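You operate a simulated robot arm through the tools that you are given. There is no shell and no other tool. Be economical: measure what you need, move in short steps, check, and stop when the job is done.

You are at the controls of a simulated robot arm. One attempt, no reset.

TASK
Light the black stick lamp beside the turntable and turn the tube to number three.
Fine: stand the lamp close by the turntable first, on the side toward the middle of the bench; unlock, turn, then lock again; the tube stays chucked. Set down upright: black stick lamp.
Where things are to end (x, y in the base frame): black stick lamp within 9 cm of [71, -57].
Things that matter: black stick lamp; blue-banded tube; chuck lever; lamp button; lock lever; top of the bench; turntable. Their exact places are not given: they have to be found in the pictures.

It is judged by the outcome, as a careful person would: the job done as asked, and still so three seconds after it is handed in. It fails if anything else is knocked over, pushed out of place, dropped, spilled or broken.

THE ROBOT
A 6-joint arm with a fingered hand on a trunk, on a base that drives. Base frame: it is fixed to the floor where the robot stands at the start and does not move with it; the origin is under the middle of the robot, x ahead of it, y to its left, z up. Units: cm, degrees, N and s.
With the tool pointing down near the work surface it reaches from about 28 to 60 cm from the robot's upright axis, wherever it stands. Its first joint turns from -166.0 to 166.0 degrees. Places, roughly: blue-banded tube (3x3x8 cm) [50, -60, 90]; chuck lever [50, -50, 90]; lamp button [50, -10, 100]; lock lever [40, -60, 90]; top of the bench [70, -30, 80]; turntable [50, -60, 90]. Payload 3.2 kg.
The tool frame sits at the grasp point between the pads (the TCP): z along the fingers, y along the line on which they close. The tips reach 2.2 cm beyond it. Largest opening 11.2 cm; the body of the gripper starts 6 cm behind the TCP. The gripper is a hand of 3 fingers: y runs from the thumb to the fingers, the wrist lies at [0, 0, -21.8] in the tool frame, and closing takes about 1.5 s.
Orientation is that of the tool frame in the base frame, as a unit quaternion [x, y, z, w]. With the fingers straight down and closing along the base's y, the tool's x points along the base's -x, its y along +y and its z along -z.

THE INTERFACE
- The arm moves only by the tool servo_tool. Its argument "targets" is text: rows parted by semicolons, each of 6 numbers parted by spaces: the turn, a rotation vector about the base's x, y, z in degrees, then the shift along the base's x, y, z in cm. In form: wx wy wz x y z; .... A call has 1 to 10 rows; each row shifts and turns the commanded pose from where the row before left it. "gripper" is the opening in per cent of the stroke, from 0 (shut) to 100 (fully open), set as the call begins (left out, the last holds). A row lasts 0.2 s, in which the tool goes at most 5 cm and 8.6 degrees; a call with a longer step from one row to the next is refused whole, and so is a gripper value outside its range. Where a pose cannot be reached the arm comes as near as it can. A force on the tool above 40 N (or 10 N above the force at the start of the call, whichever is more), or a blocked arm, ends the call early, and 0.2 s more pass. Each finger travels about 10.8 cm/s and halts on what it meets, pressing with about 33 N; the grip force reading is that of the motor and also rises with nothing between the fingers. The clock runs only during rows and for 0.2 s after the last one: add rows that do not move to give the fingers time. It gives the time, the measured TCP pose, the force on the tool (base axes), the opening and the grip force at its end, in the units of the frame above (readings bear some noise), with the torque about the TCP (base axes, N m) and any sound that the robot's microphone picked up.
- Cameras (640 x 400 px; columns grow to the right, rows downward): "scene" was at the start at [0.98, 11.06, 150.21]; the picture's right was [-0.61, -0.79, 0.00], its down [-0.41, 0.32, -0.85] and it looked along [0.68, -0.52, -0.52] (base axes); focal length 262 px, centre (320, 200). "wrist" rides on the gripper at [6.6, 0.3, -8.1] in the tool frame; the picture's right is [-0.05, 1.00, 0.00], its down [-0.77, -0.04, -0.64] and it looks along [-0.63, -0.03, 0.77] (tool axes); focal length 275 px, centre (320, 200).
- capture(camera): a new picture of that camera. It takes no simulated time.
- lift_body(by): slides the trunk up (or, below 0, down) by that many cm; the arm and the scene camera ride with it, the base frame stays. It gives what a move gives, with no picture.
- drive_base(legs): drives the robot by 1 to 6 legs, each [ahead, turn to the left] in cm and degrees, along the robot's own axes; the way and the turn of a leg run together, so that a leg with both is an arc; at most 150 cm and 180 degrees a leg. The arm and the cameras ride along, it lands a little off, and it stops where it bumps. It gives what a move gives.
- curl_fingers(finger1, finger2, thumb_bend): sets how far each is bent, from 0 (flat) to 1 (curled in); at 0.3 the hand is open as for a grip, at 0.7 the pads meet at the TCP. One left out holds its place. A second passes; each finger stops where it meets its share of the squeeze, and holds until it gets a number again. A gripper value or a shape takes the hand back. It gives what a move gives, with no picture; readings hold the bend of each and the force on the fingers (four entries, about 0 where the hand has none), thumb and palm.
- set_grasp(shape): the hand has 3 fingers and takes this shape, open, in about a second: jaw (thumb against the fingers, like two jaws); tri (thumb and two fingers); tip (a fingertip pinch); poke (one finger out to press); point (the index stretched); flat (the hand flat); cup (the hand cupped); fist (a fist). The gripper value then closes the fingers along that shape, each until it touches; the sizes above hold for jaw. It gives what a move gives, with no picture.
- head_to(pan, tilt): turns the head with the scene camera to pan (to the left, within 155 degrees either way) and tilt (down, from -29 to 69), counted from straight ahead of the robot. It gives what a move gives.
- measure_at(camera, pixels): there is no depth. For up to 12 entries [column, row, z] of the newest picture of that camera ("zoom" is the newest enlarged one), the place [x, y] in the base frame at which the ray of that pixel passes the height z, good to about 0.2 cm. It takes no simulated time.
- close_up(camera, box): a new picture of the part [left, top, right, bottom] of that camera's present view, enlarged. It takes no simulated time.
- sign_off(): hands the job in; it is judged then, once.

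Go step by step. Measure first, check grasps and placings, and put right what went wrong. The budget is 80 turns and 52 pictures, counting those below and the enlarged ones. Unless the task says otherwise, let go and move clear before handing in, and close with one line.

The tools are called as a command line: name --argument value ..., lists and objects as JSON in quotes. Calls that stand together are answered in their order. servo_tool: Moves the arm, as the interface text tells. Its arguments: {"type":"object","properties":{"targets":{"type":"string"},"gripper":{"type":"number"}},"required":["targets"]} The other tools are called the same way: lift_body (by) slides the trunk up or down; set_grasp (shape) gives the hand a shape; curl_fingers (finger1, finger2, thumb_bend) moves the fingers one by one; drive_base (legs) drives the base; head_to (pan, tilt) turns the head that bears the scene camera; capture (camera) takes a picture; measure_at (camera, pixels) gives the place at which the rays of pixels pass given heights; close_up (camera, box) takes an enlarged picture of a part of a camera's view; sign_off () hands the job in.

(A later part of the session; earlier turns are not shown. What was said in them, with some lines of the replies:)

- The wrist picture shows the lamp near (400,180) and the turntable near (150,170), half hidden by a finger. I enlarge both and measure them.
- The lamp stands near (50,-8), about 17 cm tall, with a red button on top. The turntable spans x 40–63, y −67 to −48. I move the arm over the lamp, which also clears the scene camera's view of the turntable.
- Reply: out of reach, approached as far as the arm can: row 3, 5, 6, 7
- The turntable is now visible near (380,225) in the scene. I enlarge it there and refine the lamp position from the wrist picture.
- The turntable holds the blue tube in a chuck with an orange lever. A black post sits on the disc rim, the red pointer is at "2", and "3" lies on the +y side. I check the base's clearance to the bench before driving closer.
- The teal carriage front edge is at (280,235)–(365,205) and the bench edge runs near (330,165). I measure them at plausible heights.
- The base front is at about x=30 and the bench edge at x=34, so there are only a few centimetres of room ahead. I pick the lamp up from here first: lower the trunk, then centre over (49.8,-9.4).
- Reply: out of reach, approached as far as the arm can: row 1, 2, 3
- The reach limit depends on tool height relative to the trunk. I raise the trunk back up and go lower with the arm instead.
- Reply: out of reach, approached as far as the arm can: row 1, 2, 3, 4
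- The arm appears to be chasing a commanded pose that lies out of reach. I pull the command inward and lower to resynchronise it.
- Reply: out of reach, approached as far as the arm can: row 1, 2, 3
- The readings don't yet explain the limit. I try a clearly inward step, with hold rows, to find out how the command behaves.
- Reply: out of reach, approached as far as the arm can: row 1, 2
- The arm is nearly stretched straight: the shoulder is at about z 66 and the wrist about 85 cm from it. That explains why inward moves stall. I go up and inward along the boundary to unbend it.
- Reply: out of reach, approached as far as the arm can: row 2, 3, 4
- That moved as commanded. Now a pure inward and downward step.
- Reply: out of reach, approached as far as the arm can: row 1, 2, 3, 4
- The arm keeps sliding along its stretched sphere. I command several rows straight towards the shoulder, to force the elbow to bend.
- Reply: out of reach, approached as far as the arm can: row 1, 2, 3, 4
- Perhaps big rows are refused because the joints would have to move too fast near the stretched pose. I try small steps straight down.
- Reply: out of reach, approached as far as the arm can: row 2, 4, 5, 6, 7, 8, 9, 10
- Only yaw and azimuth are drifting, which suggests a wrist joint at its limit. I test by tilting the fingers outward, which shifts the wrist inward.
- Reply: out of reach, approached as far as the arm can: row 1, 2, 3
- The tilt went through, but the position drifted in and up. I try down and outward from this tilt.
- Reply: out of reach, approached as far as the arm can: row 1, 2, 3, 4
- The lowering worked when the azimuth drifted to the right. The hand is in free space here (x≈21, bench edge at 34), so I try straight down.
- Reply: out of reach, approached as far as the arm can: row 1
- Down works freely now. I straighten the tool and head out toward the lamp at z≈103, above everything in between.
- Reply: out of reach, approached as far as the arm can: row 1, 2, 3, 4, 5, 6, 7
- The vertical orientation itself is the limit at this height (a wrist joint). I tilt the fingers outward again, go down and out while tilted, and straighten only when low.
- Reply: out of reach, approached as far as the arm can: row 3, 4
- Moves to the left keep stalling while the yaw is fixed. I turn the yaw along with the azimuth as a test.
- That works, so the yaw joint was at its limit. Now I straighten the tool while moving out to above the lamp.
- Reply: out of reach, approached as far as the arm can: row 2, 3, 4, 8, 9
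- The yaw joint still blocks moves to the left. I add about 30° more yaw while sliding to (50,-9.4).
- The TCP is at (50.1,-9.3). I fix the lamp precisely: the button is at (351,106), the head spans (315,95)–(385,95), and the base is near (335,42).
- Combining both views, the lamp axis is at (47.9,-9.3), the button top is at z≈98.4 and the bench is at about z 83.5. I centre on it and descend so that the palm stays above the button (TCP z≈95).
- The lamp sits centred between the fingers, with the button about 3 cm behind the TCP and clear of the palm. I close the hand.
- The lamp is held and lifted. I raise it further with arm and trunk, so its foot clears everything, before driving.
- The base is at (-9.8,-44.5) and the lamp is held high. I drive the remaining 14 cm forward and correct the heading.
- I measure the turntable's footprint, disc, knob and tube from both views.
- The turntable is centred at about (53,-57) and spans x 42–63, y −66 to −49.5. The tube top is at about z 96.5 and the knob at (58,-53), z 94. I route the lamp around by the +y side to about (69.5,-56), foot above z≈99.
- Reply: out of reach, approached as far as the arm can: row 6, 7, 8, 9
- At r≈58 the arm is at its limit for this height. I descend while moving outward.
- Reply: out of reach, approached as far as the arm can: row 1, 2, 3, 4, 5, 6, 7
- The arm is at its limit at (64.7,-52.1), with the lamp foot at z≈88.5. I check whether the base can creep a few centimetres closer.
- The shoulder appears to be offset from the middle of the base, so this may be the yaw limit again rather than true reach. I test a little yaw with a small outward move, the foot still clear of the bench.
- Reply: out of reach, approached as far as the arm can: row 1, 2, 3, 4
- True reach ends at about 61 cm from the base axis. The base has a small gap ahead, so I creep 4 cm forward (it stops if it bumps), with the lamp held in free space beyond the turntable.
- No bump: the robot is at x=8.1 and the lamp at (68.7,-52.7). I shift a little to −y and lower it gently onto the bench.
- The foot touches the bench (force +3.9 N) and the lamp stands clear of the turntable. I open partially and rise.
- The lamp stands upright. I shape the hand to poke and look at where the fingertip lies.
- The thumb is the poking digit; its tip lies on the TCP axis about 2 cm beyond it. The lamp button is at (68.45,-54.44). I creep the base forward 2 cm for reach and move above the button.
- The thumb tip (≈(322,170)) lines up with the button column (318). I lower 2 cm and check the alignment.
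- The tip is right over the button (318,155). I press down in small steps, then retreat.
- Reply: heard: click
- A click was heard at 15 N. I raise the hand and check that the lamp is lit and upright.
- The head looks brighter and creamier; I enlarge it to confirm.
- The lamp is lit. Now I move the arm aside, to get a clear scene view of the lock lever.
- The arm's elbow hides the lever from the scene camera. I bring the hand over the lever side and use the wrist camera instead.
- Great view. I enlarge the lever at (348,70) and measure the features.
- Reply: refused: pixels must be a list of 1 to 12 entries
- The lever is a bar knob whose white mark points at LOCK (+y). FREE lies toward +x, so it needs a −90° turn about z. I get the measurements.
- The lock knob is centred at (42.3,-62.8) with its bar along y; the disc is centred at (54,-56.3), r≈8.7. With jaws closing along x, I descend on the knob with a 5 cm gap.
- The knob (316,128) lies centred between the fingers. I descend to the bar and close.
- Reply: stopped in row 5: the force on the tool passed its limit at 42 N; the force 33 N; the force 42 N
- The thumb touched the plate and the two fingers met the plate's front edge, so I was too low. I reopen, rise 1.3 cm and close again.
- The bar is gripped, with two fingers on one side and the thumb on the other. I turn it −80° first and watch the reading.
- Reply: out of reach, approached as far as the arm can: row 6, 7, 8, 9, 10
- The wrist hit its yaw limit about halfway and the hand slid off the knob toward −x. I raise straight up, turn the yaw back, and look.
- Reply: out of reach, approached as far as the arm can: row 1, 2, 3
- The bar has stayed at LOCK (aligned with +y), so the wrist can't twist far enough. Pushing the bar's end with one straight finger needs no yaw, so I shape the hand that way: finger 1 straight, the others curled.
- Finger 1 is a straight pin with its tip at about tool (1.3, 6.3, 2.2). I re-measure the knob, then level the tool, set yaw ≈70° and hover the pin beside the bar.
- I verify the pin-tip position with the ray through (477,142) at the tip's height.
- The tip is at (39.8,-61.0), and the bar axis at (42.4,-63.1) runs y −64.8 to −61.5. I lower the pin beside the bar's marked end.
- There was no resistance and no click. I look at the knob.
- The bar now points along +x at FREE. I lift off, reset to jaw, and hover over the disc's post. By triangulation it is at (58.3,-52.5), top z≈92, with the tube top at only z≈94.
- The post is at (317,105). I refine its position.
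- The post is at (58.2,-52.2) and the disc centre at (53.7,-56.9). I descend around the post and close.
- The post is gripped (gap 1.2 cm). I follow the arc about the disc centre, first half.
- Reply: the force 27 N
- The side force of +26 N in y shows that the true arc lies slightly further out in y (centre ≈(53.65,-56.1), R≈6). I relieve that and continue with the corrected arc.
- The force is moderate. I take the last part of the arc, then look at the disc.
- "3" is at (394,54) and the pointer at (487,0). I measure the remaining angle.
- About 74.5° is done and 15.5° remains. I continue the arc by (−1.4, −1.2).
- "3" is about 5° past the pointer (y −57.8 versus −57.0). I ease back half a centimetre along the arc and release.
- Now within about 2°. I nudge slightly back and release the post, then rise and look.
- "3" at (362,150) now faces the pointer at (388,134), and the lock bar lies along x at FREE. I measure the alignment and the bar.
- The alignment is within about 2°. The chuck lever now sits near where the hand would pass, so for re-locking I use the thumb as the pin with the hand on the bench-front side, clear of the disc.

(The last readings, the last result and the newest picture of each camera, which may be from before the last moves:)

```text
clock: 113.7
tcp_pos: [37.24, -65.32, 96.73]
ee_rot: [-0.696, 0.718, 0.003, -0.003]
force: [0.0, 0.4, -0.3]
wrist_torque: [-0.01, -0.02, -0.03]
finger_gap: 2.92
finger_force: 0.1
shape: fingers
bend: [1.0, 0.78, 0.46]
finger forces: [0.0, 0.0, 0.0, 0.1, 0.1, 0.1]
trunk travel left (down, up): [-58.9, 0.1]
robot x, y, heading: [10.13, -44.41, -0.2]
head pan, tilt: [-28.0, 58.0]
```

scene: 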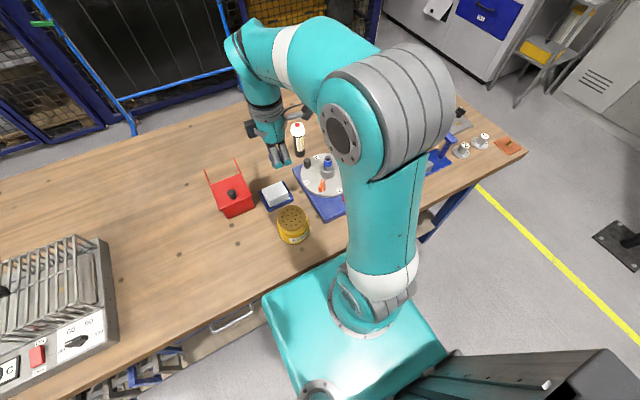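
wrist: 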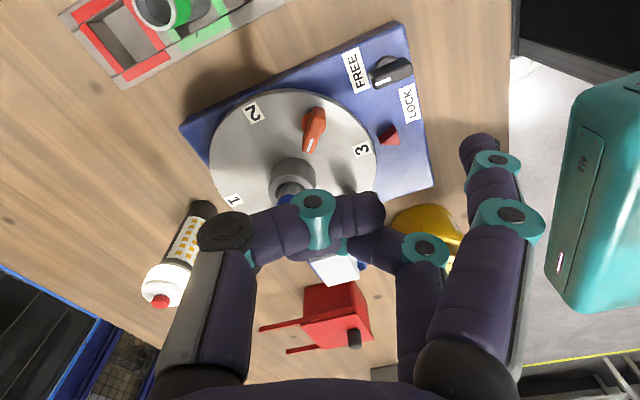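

The fingers interlocked (thumb 0.46, finger 2 at 0.78). I open all of them, then curl only the two fingers.

curl_fingers --finger1 0.3 --finger2 0.3 --thumb_bend 0.3

curl_fingers --finger1 1.0 --finger2 1.0 --thumb_bend 0.3

capture --camera "wrist"

```text
clock: 114.7
tcp_pos: [37.16, -65.39, 96.49]
ee_rot: [-0.695, 0.719, 0.003, -0.003]
force: [-0.7, -0.1, -0.8]
wrist_torque: [0.02, 0.02, 0.02]
finger_gap: 7.11
finger_force: 0.0
shape: fingers
bend: [0.3, 0.45, 0.42]
finger forces: [0.0, 0.1, 0.1, 0.0, 0.0, 0.1]
trunk travel left (down, up): [-58.9, 0.1]
robot x, y, heading: [10.16, -43.98, -0.3]
head pan, tilt: [-28.0, 58.0]
```

```text
clock: 115.7
tcp_pos: [37.2, -65.39, 96.75]
ee_rot: [-0.695, 0.719, 0.003, -0.003]
force: [-0.8, -0.1, 1.2]
wrist_torque: [-0.03, 0.0, -0.01]
finger_gap: 2.81
finger_force: 0.2
shape: fingers
bend: [0.98, 0.76, 0.43]
finger forces: [0.1, 0.0, 0.0, 0.0, 0.1, 0.0]
trunk travel left (down, up): [-58.9, 0.1]
robot x, y, heading: [10.5, -44.59, -0.3]
head pan, tilt: [-28.0, 58.0]
```

```text
1 pictures are left
```

wrist: 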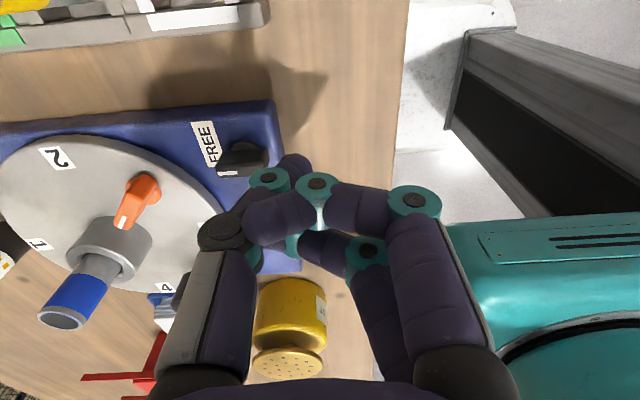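

The curl is tangled, so I return to the known poke shape, whose thumb tip lies on the TCP axis and slopes away from the bar. First I measure the chuck lever and bar in this picture.

measure_at --camera "wrist" --pixels '[[148, 178, 91], [160, 190, 91], [120, 222, 92], [160, 192, 92], [268, 155, 90], [217, 162, 90], [218, 170, 88.5], [265, 150, 88.5], [250, 148, 88.5]]'

servo_tool --targets "0 0 0 0 -1 2; 0 0 0 0 -1 3; 0 0 0 0 -1 3; 0 0 0 0 0 1; 0 0 0 0 0 0"

set_grasp --shape "jaw"

set_grasp --shape "poke"

```text
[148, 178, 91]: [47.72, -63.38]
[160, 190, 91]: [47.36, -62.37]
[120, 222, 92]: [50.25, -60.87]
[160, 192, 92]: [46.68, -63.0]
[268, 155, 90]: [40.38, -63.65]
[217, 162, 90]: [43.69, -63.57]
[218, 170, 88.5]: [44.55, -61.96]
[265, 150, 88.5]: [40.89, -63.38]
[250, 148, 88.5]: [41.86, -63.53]
```

```text
clock: 116.9
tcp_pos: [37.09, -68.22, 105.8]
ee_rot: [-0.695, 0.719, 0.003, -0.003]
force: [-0.5, -0.7, -0.3]
wrist_torque: [0.02, 0.02, -0.02]
finger_gap: 2.84
finger_force: 0.0
shape: fingers
bend: [0.98, 0.76, 0.43]
finger forces: [0.0, 0.0, 0.0, 0.0, 0.0, 0.0]
trunk travel left (down, up): [-58.9, 0.1]
robot x, y, heading: [10.55, -44.41, -0.3]
head pan, tilt: [-28.0, 58.0]
```

```text
clock: 117.8
tcp_pos: [36.93, -68.17, 105.8]
ee_rot: [-0.695, 0.719, 0.004, -0.003]
force: [-0.6, -0.1, -0.6]
wrist_torque: [-0.02, 0.01, -0.01]
finger_gap: 11.21
finger_force: 0.1
shape: jaw
bend: [0.3, 0.3, 0.3]
finger forces: [0.0, 0.0, 0.0, 0.0, 0.1, 0.0]
trunk travel left (down, up): [-58.9, 0.1]
robot x, y, heading: [10.17, -44.33, -0.3]
head pan, tilt: [-28.0, 58.0]
```

```text
clock: 118.7
tcp_pos: [37.01, -68.24, 105.83]
ee_rot: [-0.695, 0.719, 0.003, -0.003]
force: [-0.3, -0.1, 0.2]
wrist_torque: [-0.02, -0.03, -0.07]
finger_gap: 0.0
finger_force: 0.1
shape: poke
bend: [1.0, 1.0, 0.46]
finger forces: [0.0, 0.0, 0.0, 0.0, 0.1, 0.0]
trunk travel left (down, up): [-58.9, 0.1]
robot x, y, heading: [10.37, -44.4, -0.4]
head pan, tilt: [-28.0, 58.0]
```

The bar's rear (−x) end is far from the chuck lever, so I'll push that end toward −y with the thumb tip. That needs the tip facing −y (yaw ≈ 170–180°), so I try turning the yaw while high.

servo_tool --targets "0 0 8.5 0.5 0.9 0; 0 0 8.5 0.5 0.9 0; 0 0 8.5 0.5 0.9 0; 0 0 8.5 0.5 0.9 0; 0 0 8.5 0.5 0.9 0; 0 0 8.5 0.5 0.9 0; 0 0 8.5 0.5 1 0; 0 0 8.5 0.4 1 0; 0 0 8.5 0.2 0 0; 0 0 8.5 0 0 0"

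```text
clock: 120.9
tcp_pos: [41.32, -60.78, 105.77]
ee_rot: [0.998, -0.059, 0.0, 0.004]
force: [0.2, 0.2, 0.2]
wrist_torque: [-0.03, -0.01, 0.0]
finger_gap: 0.0
finger_force: 0.0
shape: poke
bend: [1.0, 1.0, 0.46]
finger forces: [0.1, 0.0, 0.0, 0.1, 0.1, 0.0]
trunk travel left (down, up): [-58.9, 0.1]
robot x, y, heading: [10.6, -44.58, -0.4]
head pan, tilt: [-28.0, 58.0]
```

Yaw 173° is reached with no limit. I turn the last 7° and lower the thumb tip to the +y side of the bar's rear end.

servo_tool --targets "0 0 7 -0.2 0.3 -2; 0 0 0 0 0 -3.5; 0 0 0 0 0 -3.5; 0 0 0 0 0 -3; 0 0 0 0 0 -1.5; 0 0 0 0 0 -1; 0 0 0 0 0 -0.6; 0 0 0 0 0 0"

```text
clock: 122.7
tcp_pos: [41.11, -60.63, 90.64]
ee_rot: [1.0, 0.001, 0.001, 0.005]
force: [0.7, 0.0, -0.2]
wrist_torque: [0.0, -0.04, -0.03]
finger_gap: 0.01
finger_force: 0.1
shape: poke
bend: [1.0, 1.0, 0.46]
finger forces: [0.1, 0.0, 0.0, 0.0, 0.0, 0.1]
trunk travel left (down, up): [-58.9, 0.1]
robot x, y, heading: [10.16, -44.61, -0.4]
head pan, tilt: [-28.0, 58.0]
```

No contact yet. I sweep the bar's rear end around (−y, then +x), back to LOCK.

servo_tool --targets "0 0 0 -0.1 -1.2 0; 0 0 0 -0.3 -0.45 0; 0 0 0 -0.2 -0.4 0; 0 0 0 -0.08 -0.5 0; 0 0 0 0.06 -0.45 0; 0 0 0 0.22 -0.5 0; 0 0 0 0.25 -0.35 0; 0 0 0 0.25 -0.1 0; 0 0 0 0.1 0 0; 0 0 0 0 0 0"

```text
clock: 124.9
tcp_pos: [41.23, -64.52, 90.71]
ee_rot: [1.0, 0.0, 0.001, 0.004]
force: [-3.9, -0.2, -0.1]
wrist_torque: [0.02, -0.02, 0.05]
finger_gap: 0.01
finger_force: 0.1
shape: poke
bend: [1.0, 1.0, 0.46]
finger forces: [0.1, 0.0, 0.0, 0.0, 3.4, 0.1]
trunk travel left (down, up): [-58.9, 0.1]
robot x, y, heading: [10.58, -44.85, -0.1]
head pan, tilt: [-28.0, 58.0]
```

A −3.9 N contact in x: the thumb is against the bar at its final angle. I push slightly further to seat it.

servo_tool --targets "0 0 0 0.2 0 0; 0 0 0 0.2 0 0; 0 0 0 0.2 0 0; 0 0 0 0 0 0"

```text
clock: 125.9
tcp_pos: [41.46, -64.45, 90.77]
ee_rot: [1.0, 0.0, 0.0, 0.003]
force: [-33.8, -0.3, 0.7]
wrist_torque: [0.03, 0.24, 0.45]
finger_gap: 0.0
finger_force: 0.1
shape: poke
bend: [1.0, 1.0, 0.46]
finger forces: [0.0, 0.0, 0.1, 0.1, 32.9, 0.0]
trunk travel left (down, up): [-58.9, 0.1]
robot x, y, heading: [10.21, -44.28, 0.0]
head pan, tilt: [-28.0, 58.0]
5 turns are left
```

A firm stop at 34 N: the bar is seated. I back off, rise clear and use the last picture to check the lever and the number.

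servo_tool --targets "0 0 0 -0.5 0 0; 0 0 0 -0.3 0.2 1; 0 0 0 0 0 3; 0 0 0 0 0 4; 0 0 0 0.5 0.5 4; 0 0 0 1.5 1 3; 0 0 0 2 1 2; 0 0 0 1.5 1 0; 0 0 0 0 0 0"

capture --camera "wrist"

```text
clock: 127.9
tcp_pos: [46.4, -60.98, 107.81]
ee_rot: [1.0, 0.001, 0.0, 0.004]
force: [-0.1, -0.1, -1.8]
wrist_torque: [0.02, 0.01, 0.01]
finger_gap: 0.01
finger_force: 0.1
shape: poke
bend: [1.0, 1.0, 0.46]
finger forces: [0.1, 0.1, 0.0, 0.0, 0.1, 0.0]
trunk travel left (down, up): [-58.9, 0.1]
robot x, y, heading: [10.21, -44.33, -0.4]
head pan, tilt: [-28.0, 58.0]
```

```text
0 pictures are left
4 turns are left
```

wrist: 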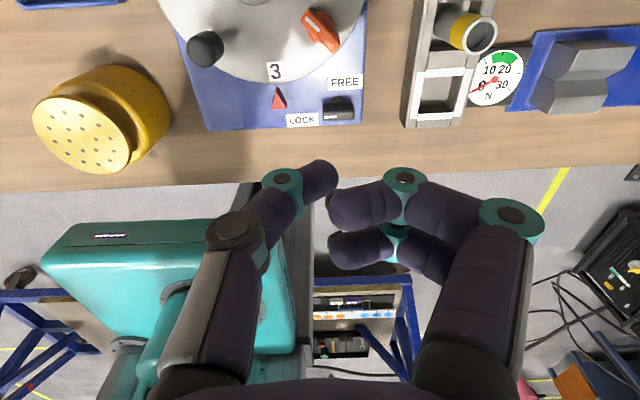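

The bar's white mark at (330,117) points at LOCK, "3" at (276,70) sits at the red pointer, and the hand is clear. I hand the job in.

sign_off

```text
The job is handed in.
```

The job is handed in: the lit lamp stands upright at about (68.4, -54.4) on the far side of the turntable, "3" is at the pointer to within about 2°, the lock lever is back at LOCK, and I never touched the chuck lever. While gripping the lock lever I briefly pressed about 40 N on the turntable plate and its front edge; later measurements showed no shift.
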